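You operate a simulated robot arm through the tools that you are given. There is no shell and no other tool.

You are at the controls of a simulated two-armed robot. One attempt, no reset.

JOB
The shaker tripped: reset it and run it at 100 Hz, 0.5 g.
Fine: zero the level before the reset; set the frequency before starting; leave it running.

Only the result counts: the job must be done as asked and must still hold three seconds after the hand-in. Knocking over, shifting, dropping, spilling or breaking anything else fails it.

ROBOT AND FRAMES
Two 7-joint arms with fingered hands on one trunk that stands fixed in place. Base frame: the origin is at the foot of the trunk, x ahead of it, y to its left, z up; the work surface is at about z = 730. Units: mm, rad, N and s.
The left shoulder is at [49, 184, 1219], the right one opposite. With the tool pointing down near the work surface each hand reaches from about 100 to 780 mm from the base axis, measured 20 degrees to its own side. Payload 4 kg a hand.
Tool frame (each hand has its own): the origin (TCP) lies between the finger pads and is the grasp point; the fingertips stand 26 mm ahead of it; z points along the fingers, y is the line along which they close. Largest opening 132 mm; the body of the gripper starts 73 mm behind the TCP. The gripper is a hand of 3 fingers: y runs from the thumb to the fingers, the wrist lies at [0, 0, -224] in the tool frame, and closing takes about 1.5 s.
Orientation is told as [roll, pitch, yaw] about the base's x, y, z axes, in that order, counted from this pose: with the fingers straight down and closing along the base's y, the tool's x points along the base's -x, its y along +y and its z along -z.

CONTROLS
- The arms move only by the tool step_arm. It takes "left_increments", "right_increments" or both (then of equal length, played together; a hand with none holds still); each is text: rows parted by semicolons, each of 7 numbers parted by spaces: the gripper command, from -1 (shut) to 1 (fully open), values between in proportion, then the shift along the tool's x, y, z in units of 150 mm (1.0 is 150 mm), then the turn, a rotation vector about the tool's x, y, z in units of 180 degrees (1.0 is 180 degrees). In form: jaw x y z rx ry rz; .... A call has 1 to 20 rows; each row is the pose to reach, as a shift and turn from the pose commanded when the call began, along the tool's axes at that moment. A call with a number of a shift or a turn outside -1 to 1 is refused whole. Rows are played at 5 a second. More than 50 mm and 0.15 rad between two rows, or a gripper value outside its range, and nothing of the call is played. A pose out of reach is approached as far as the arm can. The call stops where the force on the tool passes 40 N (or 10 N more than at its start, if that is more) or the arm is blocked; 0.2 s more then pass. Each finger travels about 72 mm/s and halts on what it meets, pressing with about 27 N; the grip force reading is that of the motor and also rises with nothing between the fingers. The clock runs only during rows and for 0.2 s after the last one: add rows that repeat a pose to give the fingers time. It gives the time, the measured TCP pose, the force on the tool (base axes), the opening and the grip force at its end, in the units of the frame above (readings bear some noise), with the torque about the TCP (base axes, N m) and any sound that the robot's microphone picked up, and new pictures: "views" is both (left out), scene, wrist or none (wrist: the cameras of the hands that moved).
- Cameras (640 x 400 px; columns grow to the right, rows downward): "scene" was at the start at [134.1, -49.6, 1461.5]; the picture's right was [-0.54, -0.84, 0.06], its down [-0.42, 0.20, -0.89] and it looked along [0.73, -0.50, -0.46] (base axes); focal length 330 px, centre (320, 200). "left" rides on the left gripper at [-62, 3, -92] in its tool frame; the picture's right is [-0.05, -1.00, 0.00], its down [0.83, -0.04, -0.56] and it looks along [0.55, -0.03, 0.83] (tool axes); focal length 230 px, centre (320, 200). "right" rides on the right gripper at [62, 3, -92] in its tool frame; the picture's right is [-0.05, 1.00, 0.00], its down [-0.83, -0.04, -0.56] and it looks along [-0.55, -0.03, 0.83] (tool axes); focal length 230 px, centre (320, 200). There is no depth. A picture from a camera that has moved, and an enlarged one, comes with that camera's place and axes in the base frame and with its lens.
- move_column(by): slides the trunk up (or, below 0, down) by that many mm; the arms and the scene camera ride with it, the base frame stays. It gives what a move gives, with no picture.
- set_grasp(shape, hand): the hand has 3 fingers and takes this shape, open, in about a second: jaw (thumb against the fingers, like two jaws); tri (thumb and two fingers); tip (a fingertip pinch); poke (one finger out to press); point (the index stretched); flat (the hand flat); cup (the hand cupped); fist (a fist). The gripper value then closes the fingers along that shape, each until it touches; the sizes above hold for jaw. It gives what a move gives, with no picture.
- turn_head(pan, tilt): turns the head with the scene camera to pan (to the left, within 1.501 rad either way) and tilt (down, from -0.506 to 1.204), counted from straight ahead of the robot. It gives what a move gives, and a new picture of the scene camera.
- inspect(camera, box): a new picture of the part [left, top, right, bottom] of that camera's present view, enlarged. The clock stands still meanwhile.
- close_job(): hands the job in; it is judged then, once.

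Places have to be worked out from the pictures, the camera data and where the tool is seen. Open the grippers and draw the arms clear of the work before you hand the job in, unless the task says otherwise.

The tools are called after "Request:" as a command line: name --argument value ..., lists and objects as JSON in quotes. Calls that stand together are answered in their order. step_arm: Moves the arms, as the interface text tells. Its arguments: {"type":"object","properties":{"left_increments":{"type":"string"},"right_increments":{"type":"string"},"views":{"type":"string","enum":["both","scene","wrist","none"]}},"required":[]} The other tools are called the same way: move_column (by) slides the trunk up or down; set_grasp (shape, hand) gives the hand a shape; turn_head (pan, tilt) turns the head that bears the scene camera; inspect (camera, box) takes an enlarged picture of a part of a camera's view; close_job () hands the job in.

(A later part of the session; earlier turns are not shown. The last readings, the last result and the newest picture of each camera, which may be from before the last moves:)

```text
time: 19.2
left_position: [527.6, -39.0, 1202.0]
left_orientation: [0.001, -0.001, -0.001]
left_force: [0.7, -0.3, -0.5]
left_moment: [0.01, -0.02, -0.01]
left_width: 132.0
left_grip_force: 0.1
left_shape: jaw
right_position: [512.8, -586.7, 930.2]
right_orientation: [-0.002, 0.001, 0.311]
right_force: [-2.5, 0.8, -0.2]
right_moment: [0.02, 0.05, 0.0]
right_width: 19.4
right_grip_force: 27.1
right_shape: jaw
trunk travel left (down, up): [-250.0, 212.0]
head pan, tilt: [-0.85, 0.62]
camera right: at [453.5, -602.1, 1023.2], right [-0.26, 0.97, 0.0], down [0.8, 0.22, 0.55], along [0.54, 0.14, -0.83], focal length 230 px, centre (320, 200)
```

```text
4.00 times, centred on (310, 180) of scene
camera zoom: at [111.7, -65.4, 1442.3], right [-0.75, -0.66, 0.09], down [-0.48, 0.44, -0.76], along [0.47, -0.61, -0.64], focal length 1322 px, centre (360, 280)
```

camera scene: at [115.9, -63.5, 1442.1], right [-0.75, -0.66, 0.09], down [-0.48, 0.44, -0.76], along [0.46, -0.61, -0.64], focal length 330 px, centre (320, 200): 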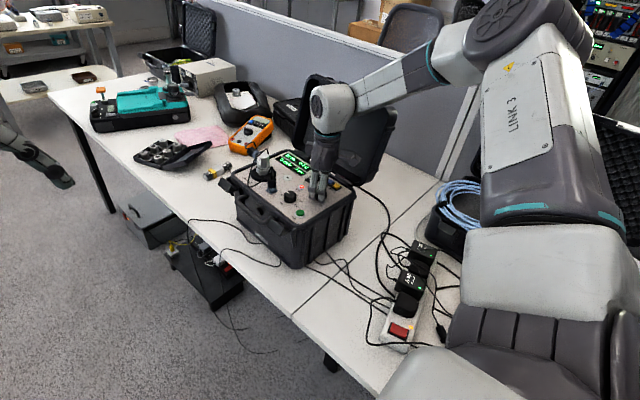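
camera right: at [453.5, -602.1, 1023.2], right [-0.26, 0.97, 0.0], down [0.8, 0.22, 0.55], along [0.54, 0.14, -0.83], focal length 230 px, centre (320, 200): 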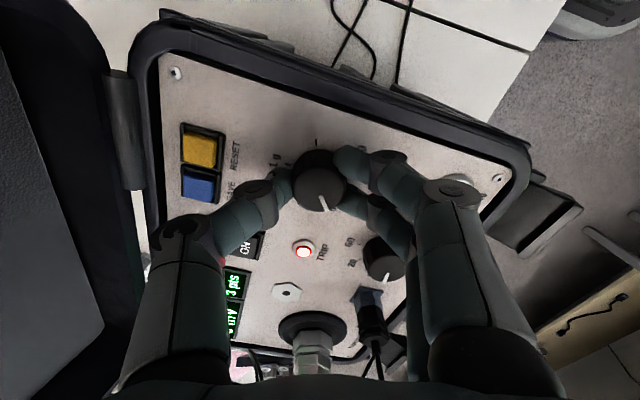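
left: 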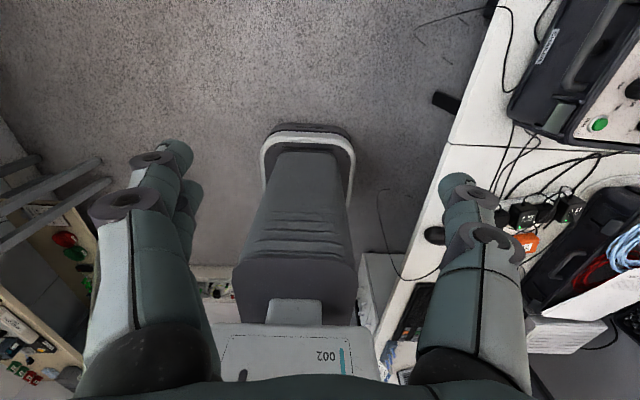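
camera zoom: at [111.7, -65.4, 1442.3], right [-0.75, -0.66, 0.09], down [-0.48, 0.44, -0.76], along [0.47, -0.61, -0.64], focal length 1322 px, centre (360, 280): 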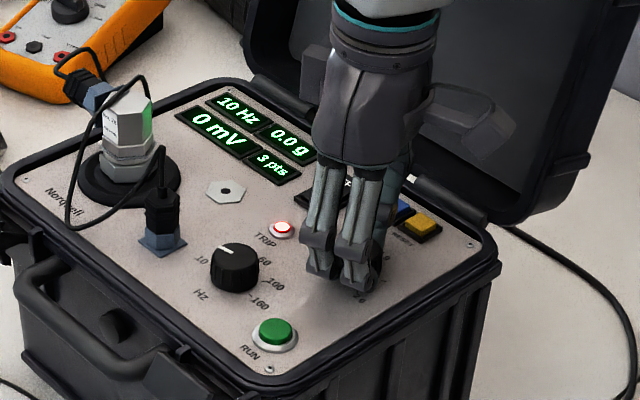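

The display reads 0.0 g with almost no side load. I'll push another 8° counter-clockwise so it sits fully at the 0 stop, then release.

Request:
step_arm --right_increments "-1 0 0 0 0 0 -0.022; -1 0 0 0 0 0 -0.045; -1 0 0 0 0 0 -0.045" --views "wrist"

Request:
inspect --camera "right" --box '[200, 80, 440, 230]'

Request:
inspect --camera "scene" --box '[250, 130, 370, 230]'

```text
time: 20.0
left_position: [527.8, -38.5, 1201.5]
left_orientation: [-0.001, 0.0, 0.001]
left_force: [0.7, 1.1, -0.5]
left_moment: [0.01, 0.02, 0.01]
left_width: 131.7
left_grip_force: 0.1
left_shape: jaw
right_position: [512.4, -585.8, 930.8]
right_orientation: [-0.001, 0.0, 0.456]
right_force: [-3.3, -1.6, -0.8]
right_moment: [-0.01, 0.05, -0.16]
right_width: 19.7
right_grip_force: 27.3
right_shape: jaw
trunk travel left (down, up): [-250.0, 212.0]
head pan, tilt: [-0.85, 0.62]
camera right: at [456.2, -610.3, 1023.2], right [-0.39, 0.92, 0.0], down [0.77, 0.33, 0.55], along [0.51, 0.22, -0.83], focal length 230 px, centre (320, 200)
```

right: 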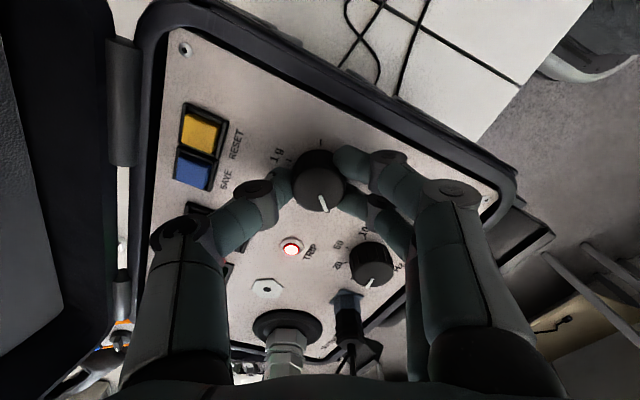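

```text
2.67 times, centred on (320, 155) of right
camera zoom: at [456.2, -610.3, 1023.2], right [-0.39, 0.92, 0.0], down [0.77, 0.33, 0.55], along [0.51, 0.22, -0.83], focal length 614 px, centre (320, 320)
```

zoom: 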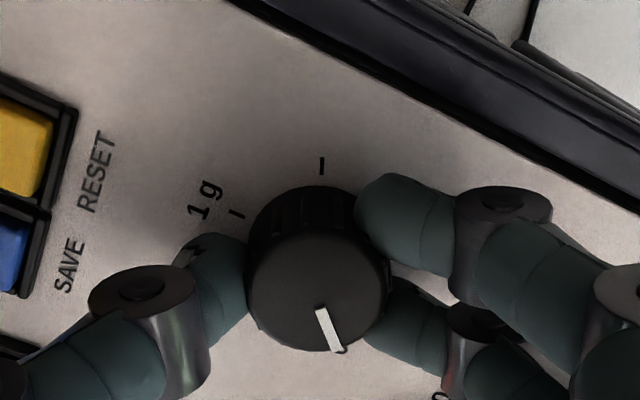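

```text
4.00 times, centred on (310, 180) of scene
camera zoom: at [111.7, -65.7, 1442.3], right [-0.75, -0.66, 0.09], down [-0.47, 0.44, -0.76], along [0.47, -0.61, -0.64], focal length 1322 px, centre (360, 280)
```

zoom: 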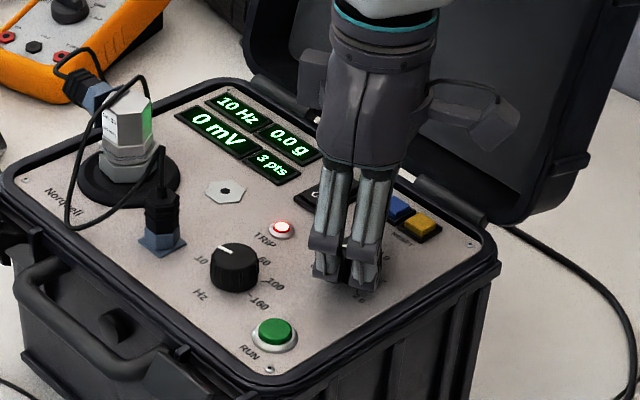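

The wrist torque (−0.16 N m) indicates the stop is reached; 0.0 g shown. I'll open, lift 100 mm straight up and check the display.

Request:
step_arm --right_increments "-0.6 0 0 0 0 0 0; -0.2 0 0 0 0 0 0; -0.2 0 0 0 0 0 0; -0.2 0 0 -0.1 0 0 0; -0.2 0 0 -0.3 0 0 0; -0.2 0 0 -0.5 0 0 0; -0.2 0 0 -0.67 0 0 0; -0.2 0 0 -0.67 0 0 0" --views "wrist"

Request:
inspect --camera "scene" --box '[250, 130, 370, 230]'

```text
time: 21.8
left_position: [528.4, -38.4, 1202.0]
left_orientation: [0.0, -0.001, 0.002]
left_force: [0.1, 0.2, 0.3]
left_moment: [-0.01, 0.02, 0.02]
left_width: 132.1
left_grip_force: 0.0
left_shape: jaw
right_position: [512.8, -584.7, 1034.2]
right_orientation: [0.001, -0.001, 0.454]
right_force: [0.8, 0.1, -0.6]
right_moment: [0.01, 0.04, 0.02]
right_width: 52.4
right_grip_force: 0.1
right_shape: jaw
trunk travel left (down, up): [-250.0, 212.0]
head pan, tilt: [-0.85, 0.62]
camera right: at [456.5, -610.2, 1126.4], right [-0.39, 0.92, 0.0], down [0.77, 0.33, 0.55], along [0.51, 0.22, -0.83], focal length 230 px, centre (320, 200)
```

right: 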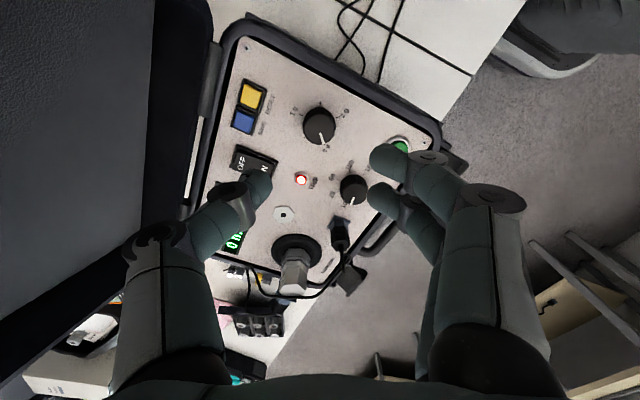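

```text
4.00 times, centred on (310, 180) of scene
camera zoom: at [112.0, -65.4, 1442.3], right [-0.75, -0.66, 0.09], down [-0.48, 0.44, -0.76], along [0.47, -0.61, -0.64], focal length 1322 px, centre (360, 280)
```

zoom: 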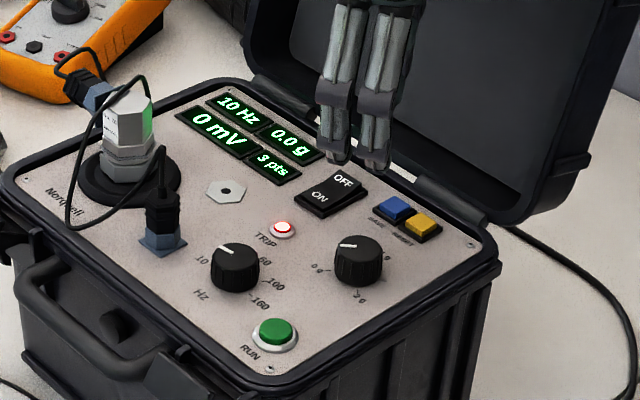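

The level is at 0 and the display agrees. Next is RESET: I'll yaw back to −90° (hand slim toward the lid) and then switch the hand to the poke shape.

Request:
step_arm --right_increments "-0.2 0 0 0 0 0 0.043; -0.2 0 0 0 0 0 0.086; -0.2 0 0 0 0 0 0.129; -0.2 0 0 0 0 0 0.172; -0.2 0 0 0 0 0 0.215; -0.2 0 0 0 0 0 0.258; -0.2 0 0 0 0 0 0.301; -0.2 0 0 0 0 0 0.344; -0.2 0 0 0 0 0 0.387; -0.2 0 0 0 0 0 0.43; -0.2 0 0 0 0 0 0.473; -0.2 0 0 0 0 0 0.516; -0.2 0 0 0 0 0 0.559; -0.2 0 0 0 0 0 0.602; -0.2 0 0 0 0 0 0.6446; -0.2 0 0 0 0 0 0.6446" --views "none"

Request:
set_grasp --hand "right" --shape "poke"

Request:
inspect --camera "right" --box '[0, 0, 640, 400]'

Request:
inspect --camera "scene" --box '[240, 90, 380, 230]'

```text
time: 25.2
left_position: [526.8, -37.7, 1202.3]
left_orientation: [0.002, 0.0, -0.001]
left_force: [-0.1, 0.4, 0.0]
left_moment: [-0.01, 0.01, 0.04]
left_width: 131.9
left_grip_force: 0.1
left_shape: jaw
right_position: [512.0, -585.3, 1032.1]
right_orientation: [0.0, 0.001, -1.571]
right_force: [0.5, 0.6, -0.6]
right_moment: [-0.01, 0.0, 0.02]
right_width: 52.5
right_grip_force: 0.1
right_shape: jaw
trunk travel left (down, up): [-250.0, 212.0]
head pan, tilt: [-0.85, 0.62]
```

```text
time: 26.1
left_position: [528.0, -39.4, 1201.7]
left_orientation: [0.001, 0.0, 0.0]
left_force: [0.1, 0.7, 0.3]
left_moment: [0.04, 0.01, -0.01]
left_width: 132.1
left_grip_force: 0.0
left_shape: jaw
right_position: [512.4, -585.8, 1033.7]
right_orientation: [0.0, 0.001, -1.569]
right_force: [-0.2, -0.2, 0.4]
right_moment: [0.01, -0.03, -0.03]
right_width: 0.1
right_grip_force: 0.0
right_shape: poke
trunk travel left (down, up): [-250.0, 212.0]
head pan, tilt: [-0.85, 0.62]
```

```text
1.00 times, centred on (320, 200) of right (not enlarged: the box is as wide or as high as the picture)
camera zoom: at [516.3, -523.9, 1124.2], right [1.0, -0.05, 0.0], down [-0.04, -0.83, 0.56], along [-0.03, -0.55, -0.83], focal length 230 px, centre (320, 200)
```

zoom: 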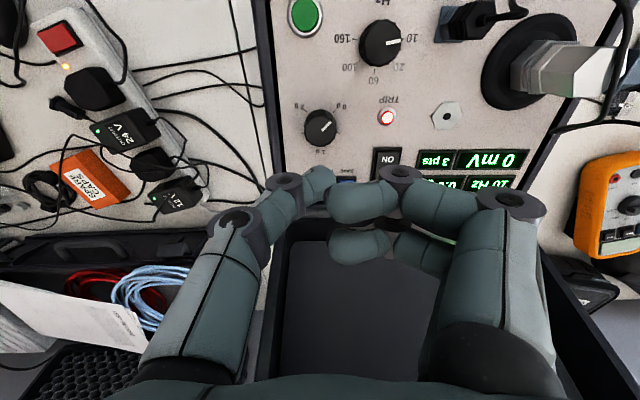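

```text
2.86 times, centred on (310, 160) of scene
camera zoom: at [111.8, -65.1, 1442.4], right [-0.75, -0.66, 0.09], down [-0.48, 0.44, -0.76], along [0.47, -0.61, -0.64], focal length 944 px, centre (349, 314)
```

zoom: 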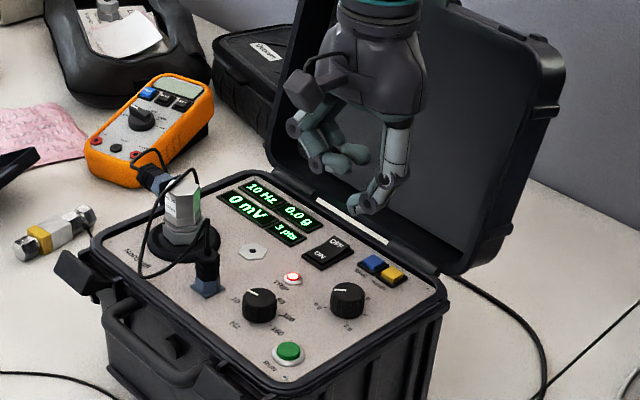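

In the poke shape the thumb tip stands out on the TCP axis about 26 mm ahead, with the other fingers curled higher. Before moving over RESET I'll check the clearance to the open lid.

Request:
inspect --camera "scene" --box '[280, 60, 420, 200]'

Request:
inspect --camera "right" --box '[220, 120, 420, 245]'

```text
2.86 times, centred on (350, 130) of scene
camera zoom: at [111.8, -65.1, 1442.4], right [-0.75, -0.66, 0.09], down [-0.48, 0.44, -0.76], along [0.47, -0.61, -0.64], focal length 944 px, centre (234, 400)
```

zoom: 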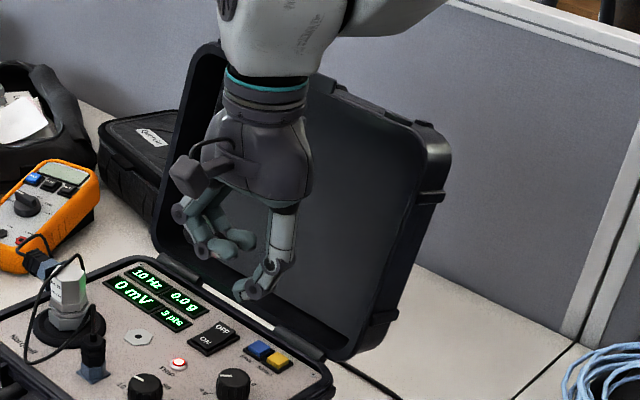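

```text
3.20 times, centred on (320, 182) of right
camera zoom: at [516.3, -523.9, 1124.2], right [1.0, -0.05, 0.0], down [-0.04, -0.83, 0.56], along [-0.03, -0.55, -0.83], focal length 736 px, centre (320, 256)
```

zoom: 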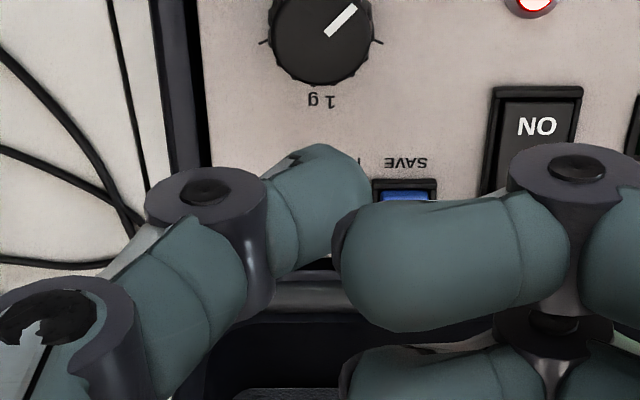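

The lid's rim leans back to about y −757 at its top, leaving roughly 40 mm beside the palm. I'll move over RESET (about [513, −651]) with TCP at z ≈ 960 and check alignment.

Request:
step_arm --right_increments "1 -0.1 0 0 0 0 0; 1 -0.2 0 0 0 0 0; 1 -0.32 0 0 0 0 0; 1 -0.437 0 0 0 0 0; 1 -0.437 0 0.15 0 0 0; 1 -0.437 0 0.3 0 0 0; 1 -0.437 0 0.48 0 0 0; 1 -0.437 0 0.48 0 0 0" --views "both"

Request:
inspect --camera "scene" --box '[280, 130, 380, 210]'

Request:
inspect --camera "right" --box '[220, 120, 420, 245]'

```text
time: 27.9
left_position: [528.0, -37.5, 1201.9]
left_orientation: [0.001, 0.0, 0.0]
left_force: [0.5, 0.3, -0.5]
left_moment: [-0.02, -0.02, 0.01]
left_width: 131.8
left_grip_force: 0.2
left_shape: jaw
right_position: [510.9, -649.1, 959.7]
right_orientation: [-0.001, 0.0, -1.57]
right_force: [-1.0, 1.0, -0.2]
right_moment: [0.03, 0.03, 0.0]
right_width: 0.0
right_grip_force: 0.1
right_shape: poke
trunk travel left (down, up): [-250.0, 212.0]
head pan, tilt: [-0.85, 0.62]
camera scene: at [111.5, -64.7, 1442.5], right [-0.75, -0.66, 0.09], down [-0.47, 0.44, -0.76], along [0.47, -0.61, -0.64], focal length 330 px, centre (320, 200)
camera right: at [516.0, -588.9, 1051.5], right [1.0, -0.05, 0.0], down [-0.04, -0.83, 0.56], along [-0.03, -0.55, -0.83], focal length 230 px, centre (320, 200)
```

scene: 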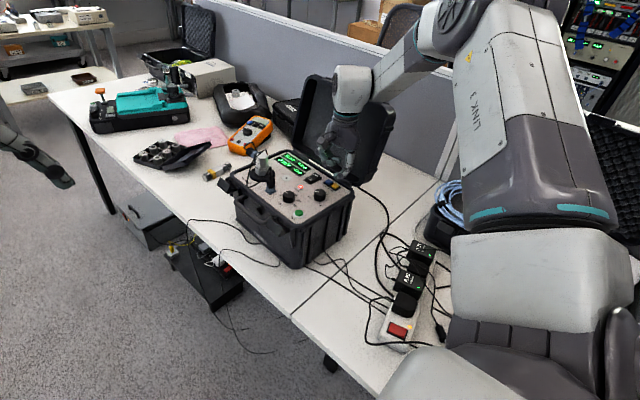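
right: 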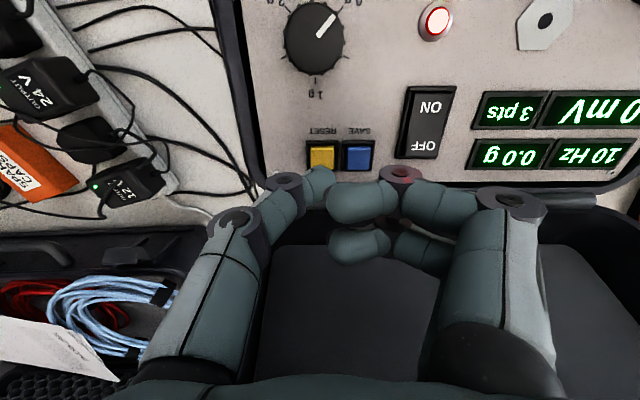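

```text
5.00 times, centred on (330, 170) of scene
camera zoom: at [111.5, -64.7, 1442.5], right [-0.75, -0.66, 0.09], down [-0.47, 0.44, -0.76], along [0.47, -0.61, -0.64], focal length 1652 px, centre (270, 350)
```

zoom: 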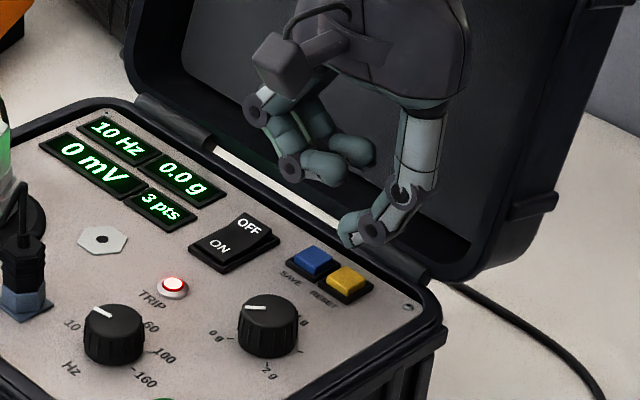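

```text
3.20 times, centred on (320, 182) of right
camera zoom: at [516.0, -588.9, 1051.5], right [1.0, -0.05, 0.0], down [-0.04, -0.83, 0.56], along [-0.03, -0.55, -0.83], focal length 736 px, centre (320, 256)
```

zoom: 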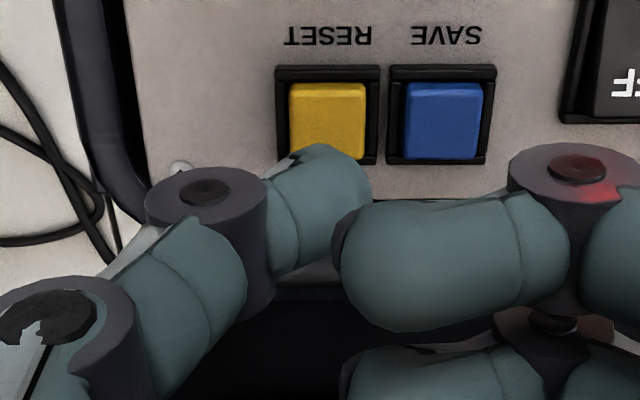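

The tool axis falls on the centre of the yellow RESET cap, and the curled fingers ride well above SAVE and the rocker. I'll descend to just above the button.

Request:
step_arm --right_increments "1 0.002 0 0.06 0 0 0; 1 0.002 0 0.12 0 0 0; 1 0.002 0 0.16 0 0 0; 1 0.002 0 0.16 0 0 0" --views "wrist"

Request:
inspect --camera "scene" --box '[280, 130, 380, 210]'

Request:
inspect --camera "right" --box '[220, 120, 420, 245]'

```text
time: 28.9
left_position: [527.4, -39.4, 1200.8]
left_orientation: [0.0, 0.0, 0.0]
left_force: [0.2, 0.5, 0.3]
left_moment: [0.02, -0.02, 0.05]
left_width: 132.0
left_grip_force: 0.1
left_shape: jaw
right_position: [513.7, -649.7, 935.5]
right_orientation: [0.0, 0.0, -1.57]
right_force: [0.0, -0.2, 0.7]
right_moment: [-0.01, 0.0, -0.04]
right_width: 0.1
right_grip_force: 0.1
right_shape: poke
trunk travel left (down, up): [-250.0, 212.0]
head pan, tilt: [-0.85, 0.62]
camera right: at [516.3, -589.0, 1028.2], right [1.0, -0.05, 0.0], down [-0.04, -0.83, 0.56], along [-0.03, -0.55, -0.83], focal length 230 px, centre (320, 200)
```

right: 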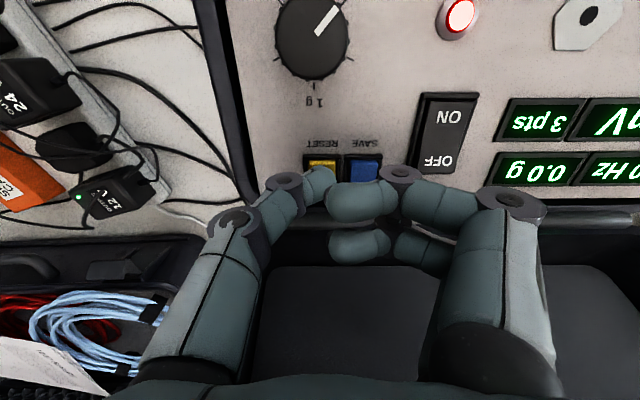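

```text
5.00 times, centred on (330, 170) of scene
camera zoom: at [111.6, -65.0, 1442.4], right [-0.75, -0.66, 0.09], down [-0.47, 0.44, -0.76], along [0.47, -0.61, -0.64], focal length 1652 px, centre (270, 350)
```

zoom: 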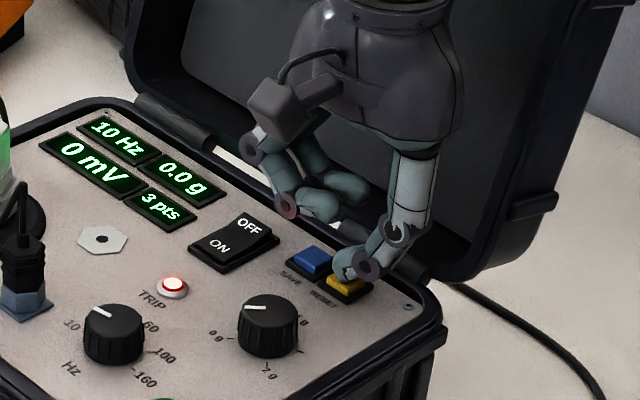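

```text
3.20 times, centred on (320, 182) of right
camera zoom: at [516.3, -589.0, 1028.2], right [1.0, -0.05, 0.0], down [-0.04, -0.83, 0.56], along [-0.03, -0.55, -0.83], focal length 736 px, centre (320, 256)
```

zoom: 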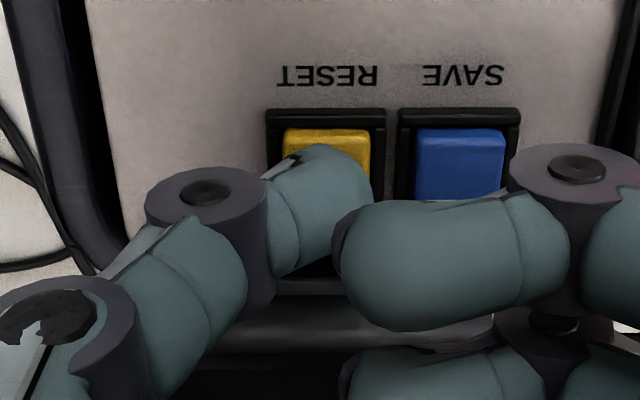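

The thumb tip is right over the RESET cap. I'll press down in small steps and watch the force.

Request:
step_arm --right_increments "1 0 0 0.02 0 0 0; 1 0 0 0.04 0 0 0; 1 0 0 0.05 0 0 0" --views "wrist"

Request:
inspect --camera "scene" --box '[250, 130, 370, 230]'

```text
time: 29.7
left_position: [526.4, -36.8, 1202.7]
left_orientation: [0.0, -0.001, 0.0]
left_force: [-0.1, 1.0, 0.7]
left_moment: [0.01, 0.0, -0.01]
left_width: 132.0
left_grip_force: 0.1
left_shape: jaw
right_position: [511.5, -650.8, 931.2]
right_orientation: [0.003, -0.003, -1.57]
right_force: [-2.4, -4.2, 15.8]
right_moment: [-0.08, 0.03, 0.02]
right_width: 0.0
right_grip_force: 0.1
right_shape: poke
trunk travel left (down, up): [-250.0, 212.0]
head pan, tilt: [-0.85, 0.62]
heard: click
camera right: at [515.4, -588.6, 1022.7], right [1.0, -0.05, 0.0], down [-0.05, -0.83, 0.56], along [-0.03, -0.56, -0.83], focal length 230 px, centre (320, 200)
```

right: 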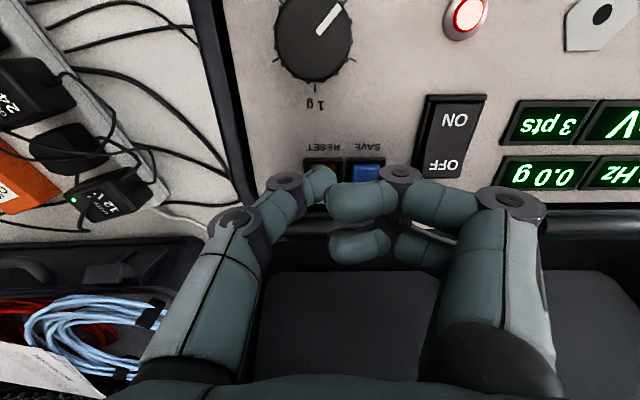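

```text
4.00 times, centred on (310, 180) of scene
camera zoom: at [109.9, -63.9, 1442.8], right [-0.75, -0.66, 0.09], down [-0.47, 0.44, -0.77], along [0.47, -0.61, -0.64], focal length 1322 px, centre (360, 280)
```

zoom: 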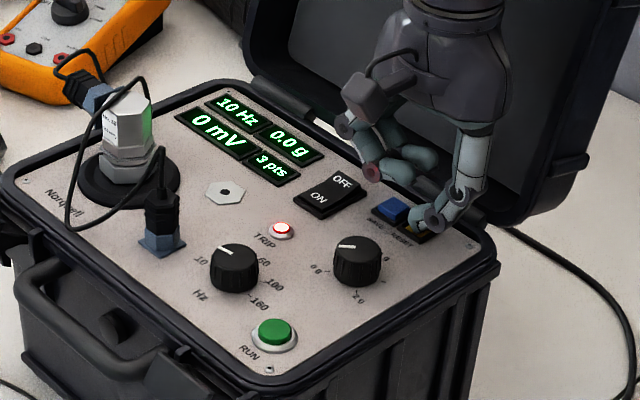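

A click was heard and the cap is down, but the TRIP lamp is still lit. I'll hold for a moment to see whether it needs a long press.

Request:
step_arm --right_increments "1 0 0 0 0 0 0; 1 0 0 0 0 0 0; 1 0 0 0 0 0 0; 1 0 0 0 0 0 0; 1 0 0 0 0 0 0" --views "wrist"

Request:
inspect --camera "scene" --box '[250, 130, 370, 230]'

Request:
inspect --camera "right" --box '[220, 120, 420, 245]'

```text
time: 30.9
left_position: [525.7, -38.1, 1202.8]
left_orientation: [-0.002, -0.003, 0.0]
left_force: [-0.2, -0.9, -0.3]
left_moment: [0.01, 0.0, 0.01]
left_width: 131.9
left_grip_force: 0.2
left_shape: jaw
right_position: [510.8, -648.3, 930.0]
right_orientation: [0.002, -0.002, -1.571]
right_force: [1.1, -1.9, 16.7]
right_moment: [-0.06, -0.04, 0.02]
right_width: 0.0
right_grip_force: 0.0
right_shape: poke
trunk travel left (down, up): [-250.0, 212.0]
head pan, tilt: [-0.85, 0.62]
camera right: at [515.4, -587.6, 1022.0], right [1.0, -0.05, 0.0], down [-0.04, -0.83, 0.56], along [-0.03, -0.56, -0.83], focal length 230 px, centre (320, 200)
```

right: 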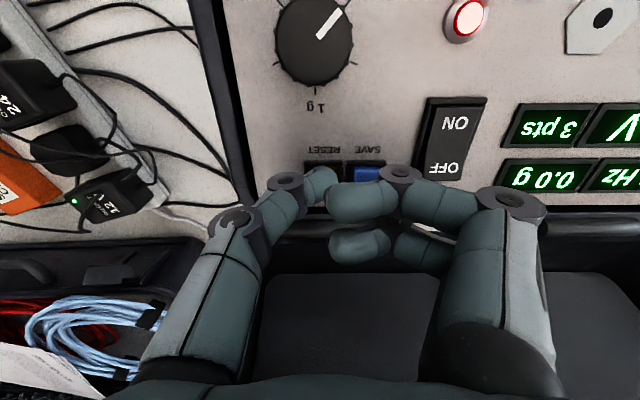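

```text
4.00 times, centred on (310, 180) of scene
camera zoom: at [110.2, -63.4, 1442.6], right [-0.75, -0.66, 0.09], down [-0.47, 0.44, -0.77], along [0.47, -0.61, -0.64], focal length 1322 px, centre (360, 280)
```

zoom: 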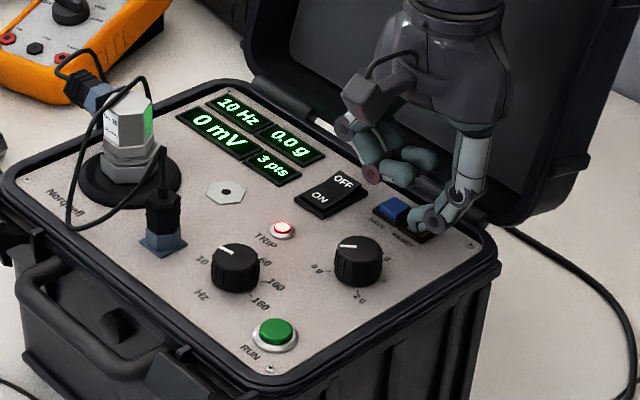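

```text
3.20 times, centred on (320, 182) of right
camera zoom: at [515.4, -587.6, 1022.0], right [1.0, -0.05, 0.0], down [-0.04, -0.83, 0.56], along [-0.03, -0.56, -0.83], focal length 736 px, centre (320, 256)
```

zoom: 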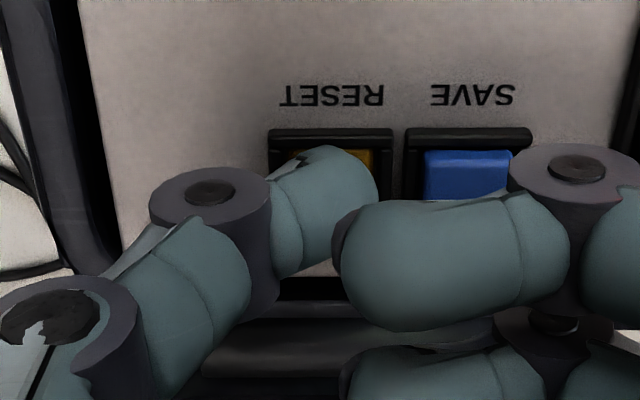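

The cap is fully down under 16 N, lamp still lit. I'll hold about two more seconds and then look again.

Request:
step_arm --right_increments "1 0 0 0.005 0 0 0; 1 0 0 0.01 0 0 0; 1 0 0 0.01 0 0 0; 1 0 0 0.01 0 0 0; 1 0 0 0.01 0 0 0; 1 0 0 0.01 0 0 0; 1 0 0 0.01 0 0 0; 1 0 0 0.01 0 0 0; 1 0 0 0.01 0 0 0; 1 0 0 0.01 0 0 0" --views "wrist"

Request:
inspect --camera "scene" --box '[250, 130, 370, 230]'

```text
time: 33.1
left_position: [525.5, -36.5, 1203.8]
left_orientation: [-0.002, -0.002, -0.001]
left_force: [0.1, 0.9, 0.0]
left_moment: [0.0, 0.0, 0.0]
left_width: 131.9
left_grip_force: 0.1
left_shape: jaw
right_position: [511.4, -648.8, 928.5]
right_orientation: [0.002, -0.002, -1.57]
right_force: [-0.2, 0.1, 20.6]
right_moment: [0.0, -0.06, 0.05]
right_width: 0.0
right_grip_force: 0.0
right_shape: poke
trunk travel left (down, up): [-250.0, 212.0]
head pan, tilt: [-0.85, 0.62]
camera right: at [515.4, -587.5, 1021.1], right [1.0, -0.05, 0.0], down [-0.04, -0.83, 0.56], along [-0.03, -0.56, -0.83], focal length 230 px, centre (320, 200)
```

right: 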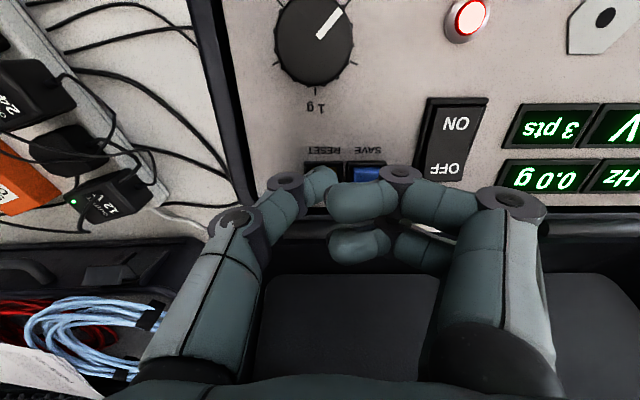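

```text
4.00 times, centred on (310, 180) of scene
camera zoom: at [109.6, -62.7, 1442.7], right [-0.75, -0.66, 0.09], down [-0.47, 0.43, -0.77], along [0.47, -0.61, -0.64], focal length 1322 px, centre (360, 280)
```

zoom: 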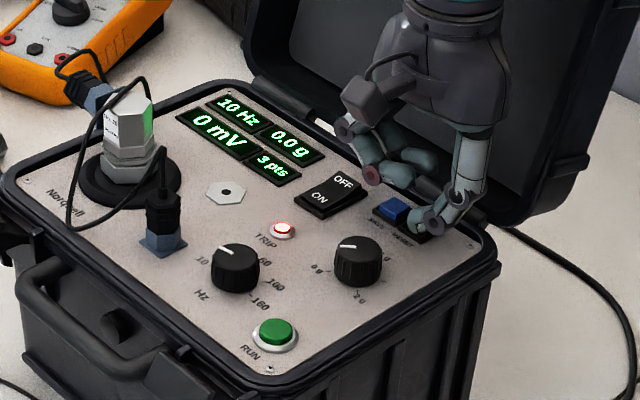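

Still lit while held, so I'll release the button and see whether the trip clears on release.

Request:
step_arm --right_increments "1 0 0 -0.04 0 0 0; 1 0 0 -0.1 0 0 0; 1 0 0 -0.17 0 0 0; 1 0 0 -0.17 0 0 0" --views "wrist"

Request:
inspect --camera "scene" --box '[250, 130, 370, 230]'

Request:
inspect --camera "right" --box '[240, 0, 560, 200]'

```text
time: 34.1
left_position: [528.6, -39.8, 1201.1]
left_orientation: [0.0, 0.0, 0.0]
left_force: [0.2, -0.4, 0.1]
left_moment: [-0.01, -0.02, 0.01]
left_width: 131.9
left_grip_force: 0.0
left_shape: jaw
right_position: [511.1, -649.3, 950.9]
right_orientation: [-0.002, 0.0, -1.57]
right_force: [-0.8, 0.1, -0.2]
right_moment: [-0.01, 0.01, -0.02]
right_width: 0.0
right_grip_force: 0.2
right_shape: poke
trunk travel left (down, up): [-250.0, 212.0]
head pan, tilt: [-0.85, 0.62]
camera right: at [516.2, -589.0, 1042.7], right [1.0, -0.05, 0.0], down [-0.04, -0.83, 0.55], along [-0.03, -0.55, -0.83], focal length 230 px, centre (320, 200)
```

right: 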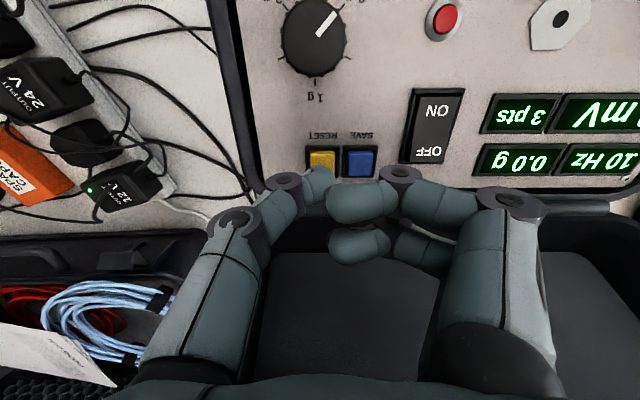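

```text
4.00 times, centred on (310, 180) of scene
camera zoom: at [112.2, -65.5, 1442.3], right [-0.75, -0.66, 0.09], down [-0.48, 0.44, -0.76], along [0.47, -0.61, -0.64], focal length 1322 px, centre (360, 280)
```

zoom: 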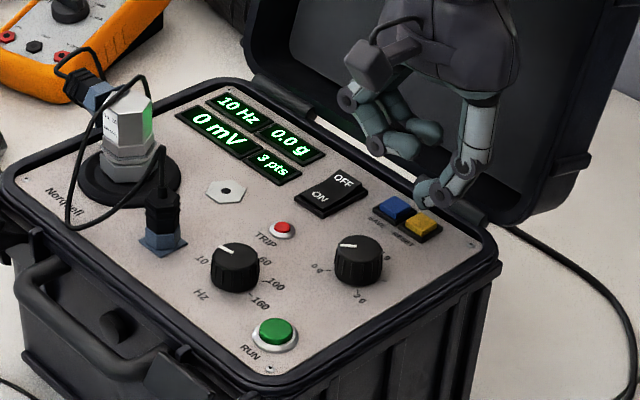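

```text
2.00 times, centred on (400, 100) of right
camera zoom: at [516.2, -589.0, 1042.7], right [1.0, -0.05, 0.0], down [-0.04, -0.83, 0.55], along [-0.03, -0.55, -0.83], focal length 460 px, centre (160, 400)
```

zoom: 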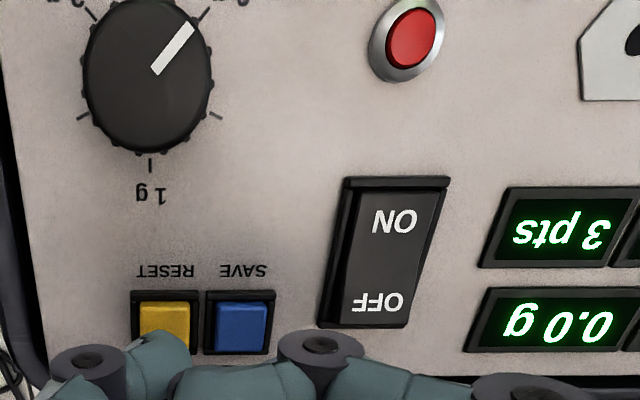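

The TRIP lamp is now out (dark red): the reset took on release, with the level at 0.0 g. Next the frequency: I'll lift, move above the frequency knob (about [560, −523]) and return to the jaw shape.

Request:
step_arm --right_increments "1 0 0 -0.25 0 0 0; 1 0 0 -0.5 0 0 0; 1 0.1 0.04 -0.667 0 0 0; 1 0.3 0.12 -0.667 0 0 0; 1 0.5 0.2 -0.667 0 0 0; 1 0.7 0.28 -0.667 0 0 0; 1 0.851 0.317 -0.667 0 0 0; 1 0.851 0.317 -0.667 0 0 0" --views "none"

Request:
set_grasp --hand "right" --shape "jaw"

Request:
step_arm --right_increments "0.6 0 0 0 0 0 -0.0445; 0.2 0 0 0 0 0 -0.089; -0.2 0 0 0 0 0 -0.1335; -0.2 0 0 0 0 0 -0.178; -0.2 0 0 0 0 0 -0.2225; -0.2 0 0 0 0 0 -0.267; -0.2 0 0 0 0 0 -0.3115; -0.2 0 0 0 0 0 -0.356; -0.2 0 0 0 0 0 -0.4005; -0.2 0 0 0 0 0 -0.445; -0.2 0 0 0 0 0 -0.4895; -0.2 0 0 0 0 0 -0.534; -0.2 0 0 0 0 0 -0.5785; -0.2 0 0 0 0 0 -0.623; -0.2 0 0 0 0 0 -0.667; -0.2 0 0 0 0 0 -0.667" --views "both"

Request:
inspect --camera "right" --box '[220, 60, 420, 185]'

Request:
inspect --camera "scene" --box '[230, 90, 370, 230]'

```text
time: 35.9
left_position: [527.8, -39.1, 1200.7]
left_orientation: [-0.001, 0.002, -0.001]
left_force: [0.7, 0.1, 0.8]
left_moment: [-0.03, 0.01, 0.01]
left_width: 131.7
left_grip_force: 0.1
left_shape: jaw
right_position: [559.0, -522.7, 1052.2]
right_orientation: [0.002, 0.001, -1.571]
right_force: [0.5, 0.0, 0.3]
right_moment: [0.0, 0.03, -0.05]
right_width: 0.1
right_grip_force: 0.0
right_shape: poke
trunk travel left (down, up): [-250.0, 212.0]
head pan, tilt: [-0.85, 0.62]
```

```text
time: 36.8
left_position: [527.7, -38.3, 1200.9]
left_orientation: [-0.001, -0.001, -0.001]
left_force: [0.2, -0.4, 0.2]
left_moment: [0.02, 0.0, -0.02]
left_width: 131.8
left_grip_force: 0.0
left_shape: jaw
right_position: [559.1, -522.2, 1051.9]
right_orientation: [0.001, 0.0, -1.571]
right_force: [-0.5, 0.6, 0.0]
right_moment: [0.0, 0.0, -0.02]
right_width: 131.9
right_grip_force: 0.0
right_shape: jaw
trunk travel left (down, up): [-250.0, 212.0]
head pan, tilt: [-0.85, 0.62]
```

```text
time: 40.2
left_position: [527.7, -39.3, 1201.3]
left_orientation: [0.001, 0.0, -0.001]
left_force: [0.0, 0.2, -0.8]
left_moment: [0.03, 0.0, 0.0]
left_width: 132.1
left_grip_force: 0.1
left_shape: jaw
right_position: [559.2, -522.9, 1053.1]
right_orientation: [-0.002, 0.0, 0.528]
right_force: [-0.2, -0.2, -0.7]
right_moment: [0.0, -0.01, 0.0]
right_width: 53.5
right_grip_force: 0.0
right_shape: jaw
trunk travel left (down, up): [-250.0, 212.0]
head pan, tilt: [-0.85, 0.62]
camera scene: at [111.8, -65.0, 1442.4], right [-0.75, -0.66, 0.09], down [-0.48, 0.44, -0.76], along [0.47, -0.61, -0.64], focal length 330 px, centre (320, 200)
camera right: at [505.3, -551.2, 1144.5], right [-0.46, 0.89, 0.0], down [0.74, 0.38, 0.56], along [0.49, 0.25, -0.83], focal length 230 px, centre (320, 200)
```

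scene: 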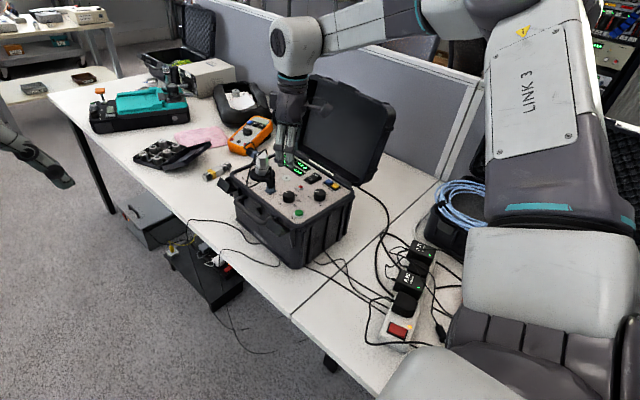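
right: 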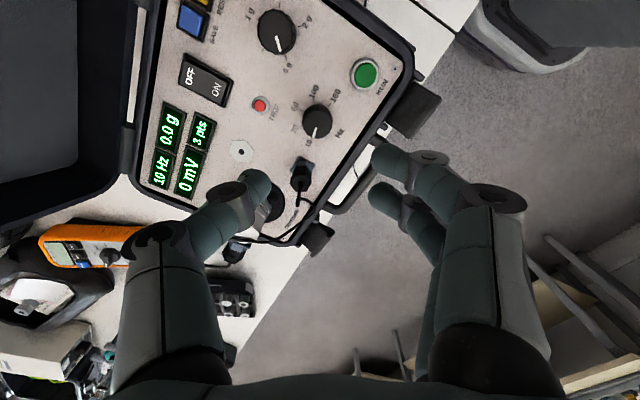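

```text
3.20 times, centred on (320, 122) of right
camera zoom: at [505.3, -551.2, 1144.5], right [-0.46, 0.89, 0.0], down [0.74, 0.38, 0.56], along [0.49, 0.25, -0.83], focal length 736 px, centre (320, 448)
```

zoom: 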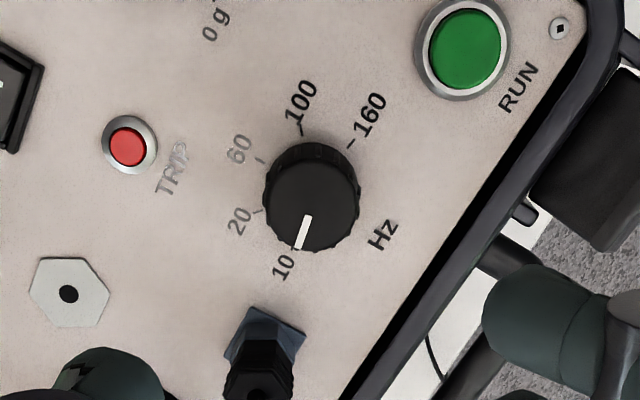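

```text
2.86 times, centred on (300, 160) of scene
camera zoom: at [111.8, -65.0, 1442.4], right [-0.75, -0.66, 0.09], down [-0.48, 0.44, -0.76], along [0.47, -0.61, -0.64], focal length 944 px, centre (377, 314)
```

zoom: 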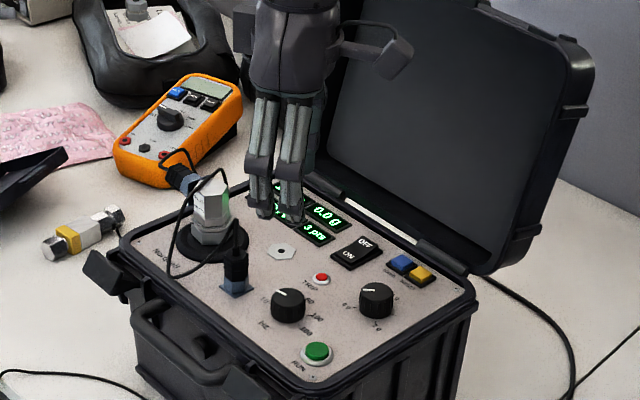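

The frequency knob sits about 3.4 mm toward the thumb side of my axis. I'll correct that and descend to TCP z ≈ 962 for a closer check.

Request:
step_arm --right_increments "-0.25 -0.005 -0.02 0.15 0 0 0; -0.25 -0.005 -0.02 0.3 0 0 0; -0.25 -0.005 -0.02 0.45 0 0 0; -0.25 -0.005 -0.02 0.6 0 0 0; -0.25 -0.005 -0.02 0.6 0 0 0" --views "wrist"

Request:
inspect --camera "right" --box '[200, 80, 440, 230]'

Request:
inspect --camera "scene" --box '[250, 130, 370, 230]'

```text
time: 41.4
left_position: [527.7, -37.7, 1201.3]
left_orientation: [-0.001, 0.0, 0.0]
left_force: [-0.6, -0.5, 0.2]
left_moment: [0.01, 0.01, 0.05]
left_width: 131.7
left_grip_force: 0.0
left_shape: jaw
right_position: [561.8, -524.4, 961.8]
right_orientation: [0.0, 0.001, 0.524]
right_force: [0.0, -0.8, 0.2]
right_moment: [0.02, -0.02, -0.02]
right_width: 50.0
right_grip_force: 0.1
right_shape: jaw
trunk travel left (down, up): [-250.0, 212.0]
head pan, tilt: [-0.85, 0.62]
camera right: at [508.3, -552.7, 1053.7], right [-0.46, 0.89, 0.0], down [0.74, 0.38, 0.56], along [0.49, 0.25, -0.83], focal length 230 px, centre (320, 200)
```

right: 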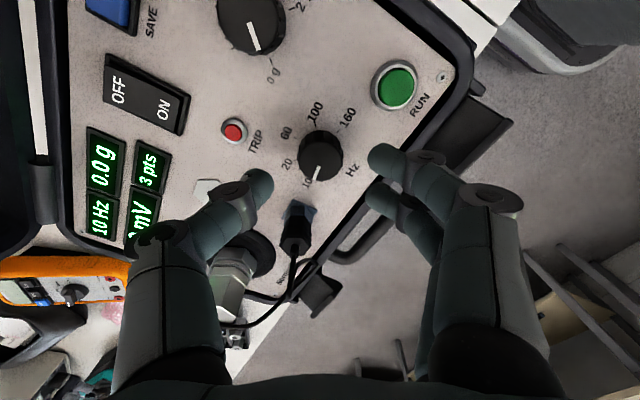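

```text
2.67 times, centred on (320, 155) of right
camera zoom: at [508.3, -552.7, 1053.7], right [-0.46, 0.89, 0.0], down [0.74, 0.38, 0.56], along [0.49, 0.25, -0.83], focal length 614 px, centre (320, 320)
```

zoom: 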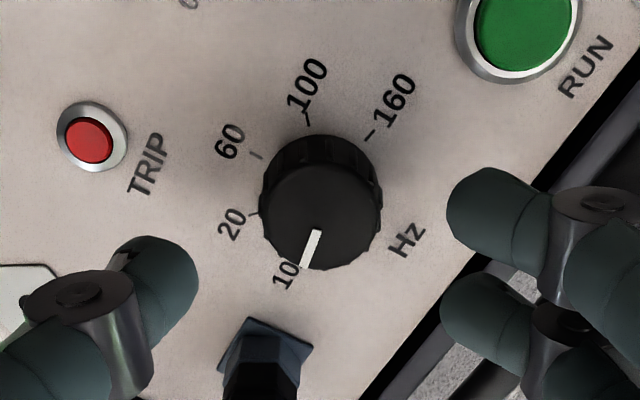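

```text
4.00 times, centred on (310, 180) of scene
camera zoom: at [111.3, -64.8, 1442.5], right [-0.75, -0.66, 0.09], down [-0.47, 0.44, -0.76], along [0.47, -0.61, -0.64], focal length 1322 px, centre (360, 280)
```

zoom: 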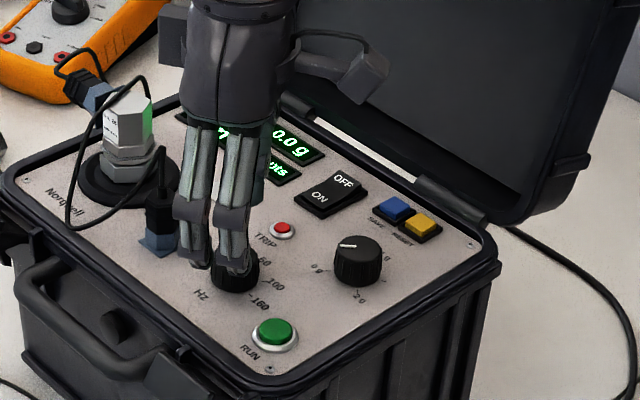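

The knob is on the tool axis within 1 mm. I'll lower to TCP z ≈ 931 and close on it.

Request:
step_arm --right_increments "-0.25 0.004 0 0.07 0 0 0; -0.25 0.004 0 0.14 0 0 0; -0.25 0.004 0 0.205 0 0 0; -0.25 0.004 0 0.205 0 0 0; -0.6 0.004 0 0.205 0 0 0; -1 0.004 0 0.205 0 0 0; -1 0.004 0 0.205 0 0 0; -1 0.004 0 0.205 0 0 0" --views "wrist"

Request:
inspect --camera "right" --box '[200, 80, 440, 230]'

Request:
inspect --camera "scene" --box '[250, 130, 370, 230]'

```text
time: 43.2
left_position: [528.7, -39.3, 1200.5]
left_orientation: [0.0, 0.0, 0.001]
left_force: [0.0, 0.1, -0.4]
left_moment: [0.0, 0.02, 0.0]
left_width: 131.9
left_grip_force: 0.1
left_shape: jaw
right_position: [562.2, -525.8, 930.4]
right_orientation: [0.001, 0.0, 0.525]
right_force: [0.8, 0.0, -0.3]
right_moment: [0.02, 0.01, 0.01]
right_width: 19.3
right_grip_force: 26.4
right_shape: jaw
trunk travel left (down, up): [-250.0, 212.0]
head pan, tilt: [-0.85, 0.62]
camera right: at [508.5, -554.1, 1023.3], right [-0.46, 0.89, 0.0], down [0.74, 0.38, 0.56], along [0.49, 0.25, -0.83], focal length 230 px, centre (320, 200)
```

right: 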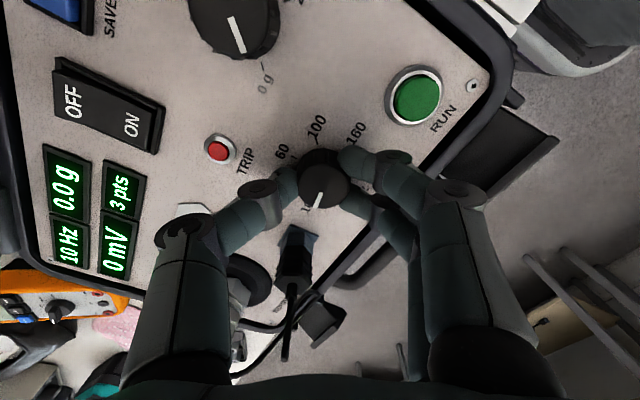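

```text
2.67 times, centred on (320, 155) of right
camera zoom: at [508.5, -554.1, 1023.3], right [-0.46, 0.89, 0.0], down [0.74, 0.38, 0.56], along [0.49, 0.25, -0.83], focal length 614 px, centre (320, 320)
```

zoom: 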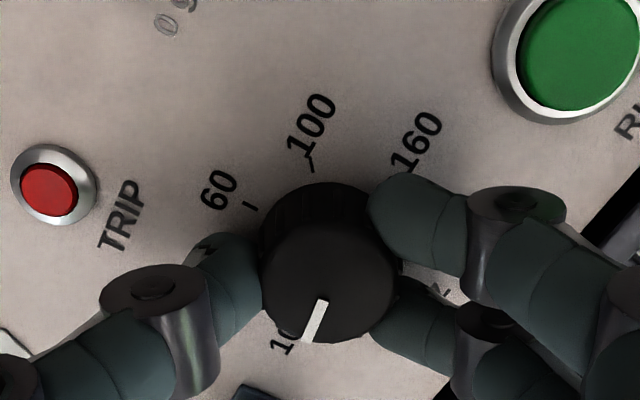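

```text
4.00 times, centred on (310, 180) of scene
camera zoom: at [112.0, -65.2, 1442.4], right [-0.75, -0.66, 0.09], down [-0.48, 0.44, -0.76], along [0.47, -0.61, -0.64], focal length 1322 px, centre (360, 280)
```

zoom: 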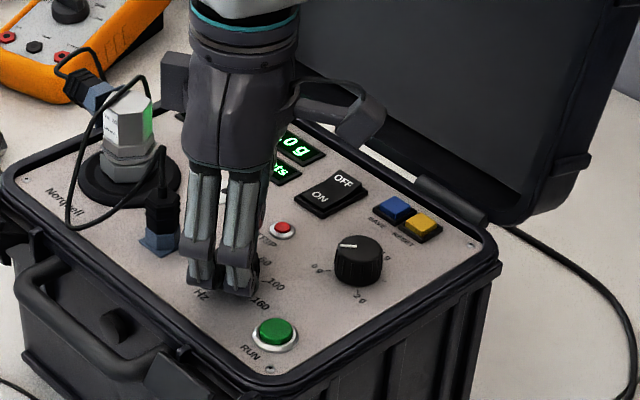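

A clean grip with no side load. I'll turn the knob clockwise by 72°.

Request:
step_arm --right_increments "-1 0 0 0 0 0 0.04; -1 0 0 0 0 0 0.08; -1 0 0 0 0 0 0.12; -1 0 0 0 0 0 0.16; -1 0 0 0 0 0 0.2; -1 0 0 0 0 0 0.24; -1 0 0 0 0 0 0.28; -1 0 0 0 0 0 0.32; -1 0 0 0 0 0 0.36; -1 0 0 0 0 0 0.4; -1 0 0 0 0 0 0.4" --views "wrist"

Request:
inspect --camera "right" --box '[200, 80, 440, 230]'

Request:
inspect --camera "scene" --box '[250, 130, 370, 230]'

```text
time: 45.6
left_position: [528.0, -39.6, 1201.1]
left_orientation: [0.0, 0.001, 0.001]
left_force: [-0.2, 0.1, -0.2]
left_moment: [0.01, 0.0, 0.03]
left_width: 131.9
left_grip_force: 0.2
left_shape: jaw
right_position: [561.0, -526.2, 930.8]
right_orientation: [-0.001, -0.001, -0.733]
right_force: [-2.4, -0.7, -0.6]
right_moment: [-0.06, 0.03, 0.02]
right_width: 18.9
right_grip_force: 26.6
right_shape: jaw
trunk travel left (down, up): [-250.0, 212.0]
head pan, tilt: [-0.85, 0.62]
camera right: at [518.3, -482.5, 1023.5], right [0.71, 0.71, 0.0], down [0.59, -0.59, 0.55], along [0.39, -0.39, -0.83], focal length 230 px, centre (320, 200)
```

right: 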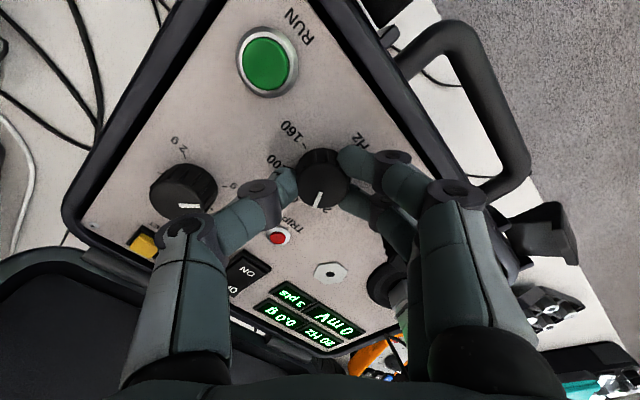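

```text
2.67 times, centred on (320, 155) of right
camera zoom: at [518.3, -482.5, 1023.5], right [0.71, 0.71, 0.0], down [0.59, -0.59, 0.55], along [0.39, -0.39, -0.83], focal length 614 px, centre (320, 320)
```

zoom: 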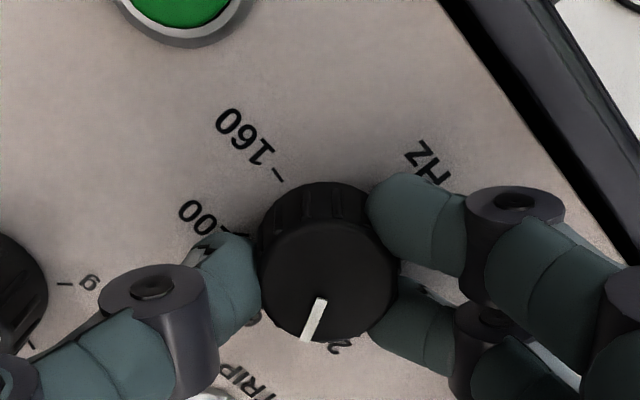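

```text
4.00 times, centred on (310, 180) of scene
camera zoom: at [111.7, -65.6, 1442.3], right [-0.75, -0.66, 0.09], down [-0.47, 0.44, -0.76], along [0.47, -0.61, -0.64], focal length 1322 px, centre (360, 280)
```

zoom: 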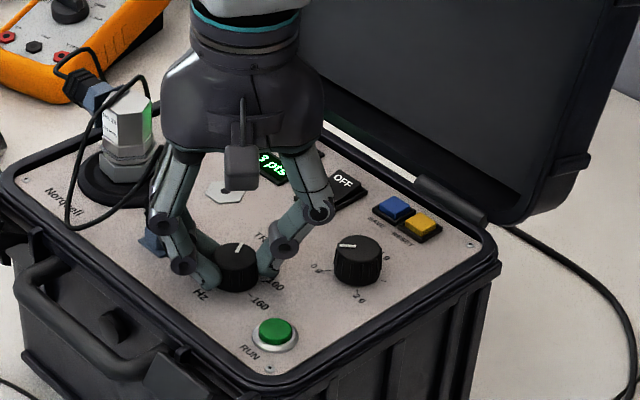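

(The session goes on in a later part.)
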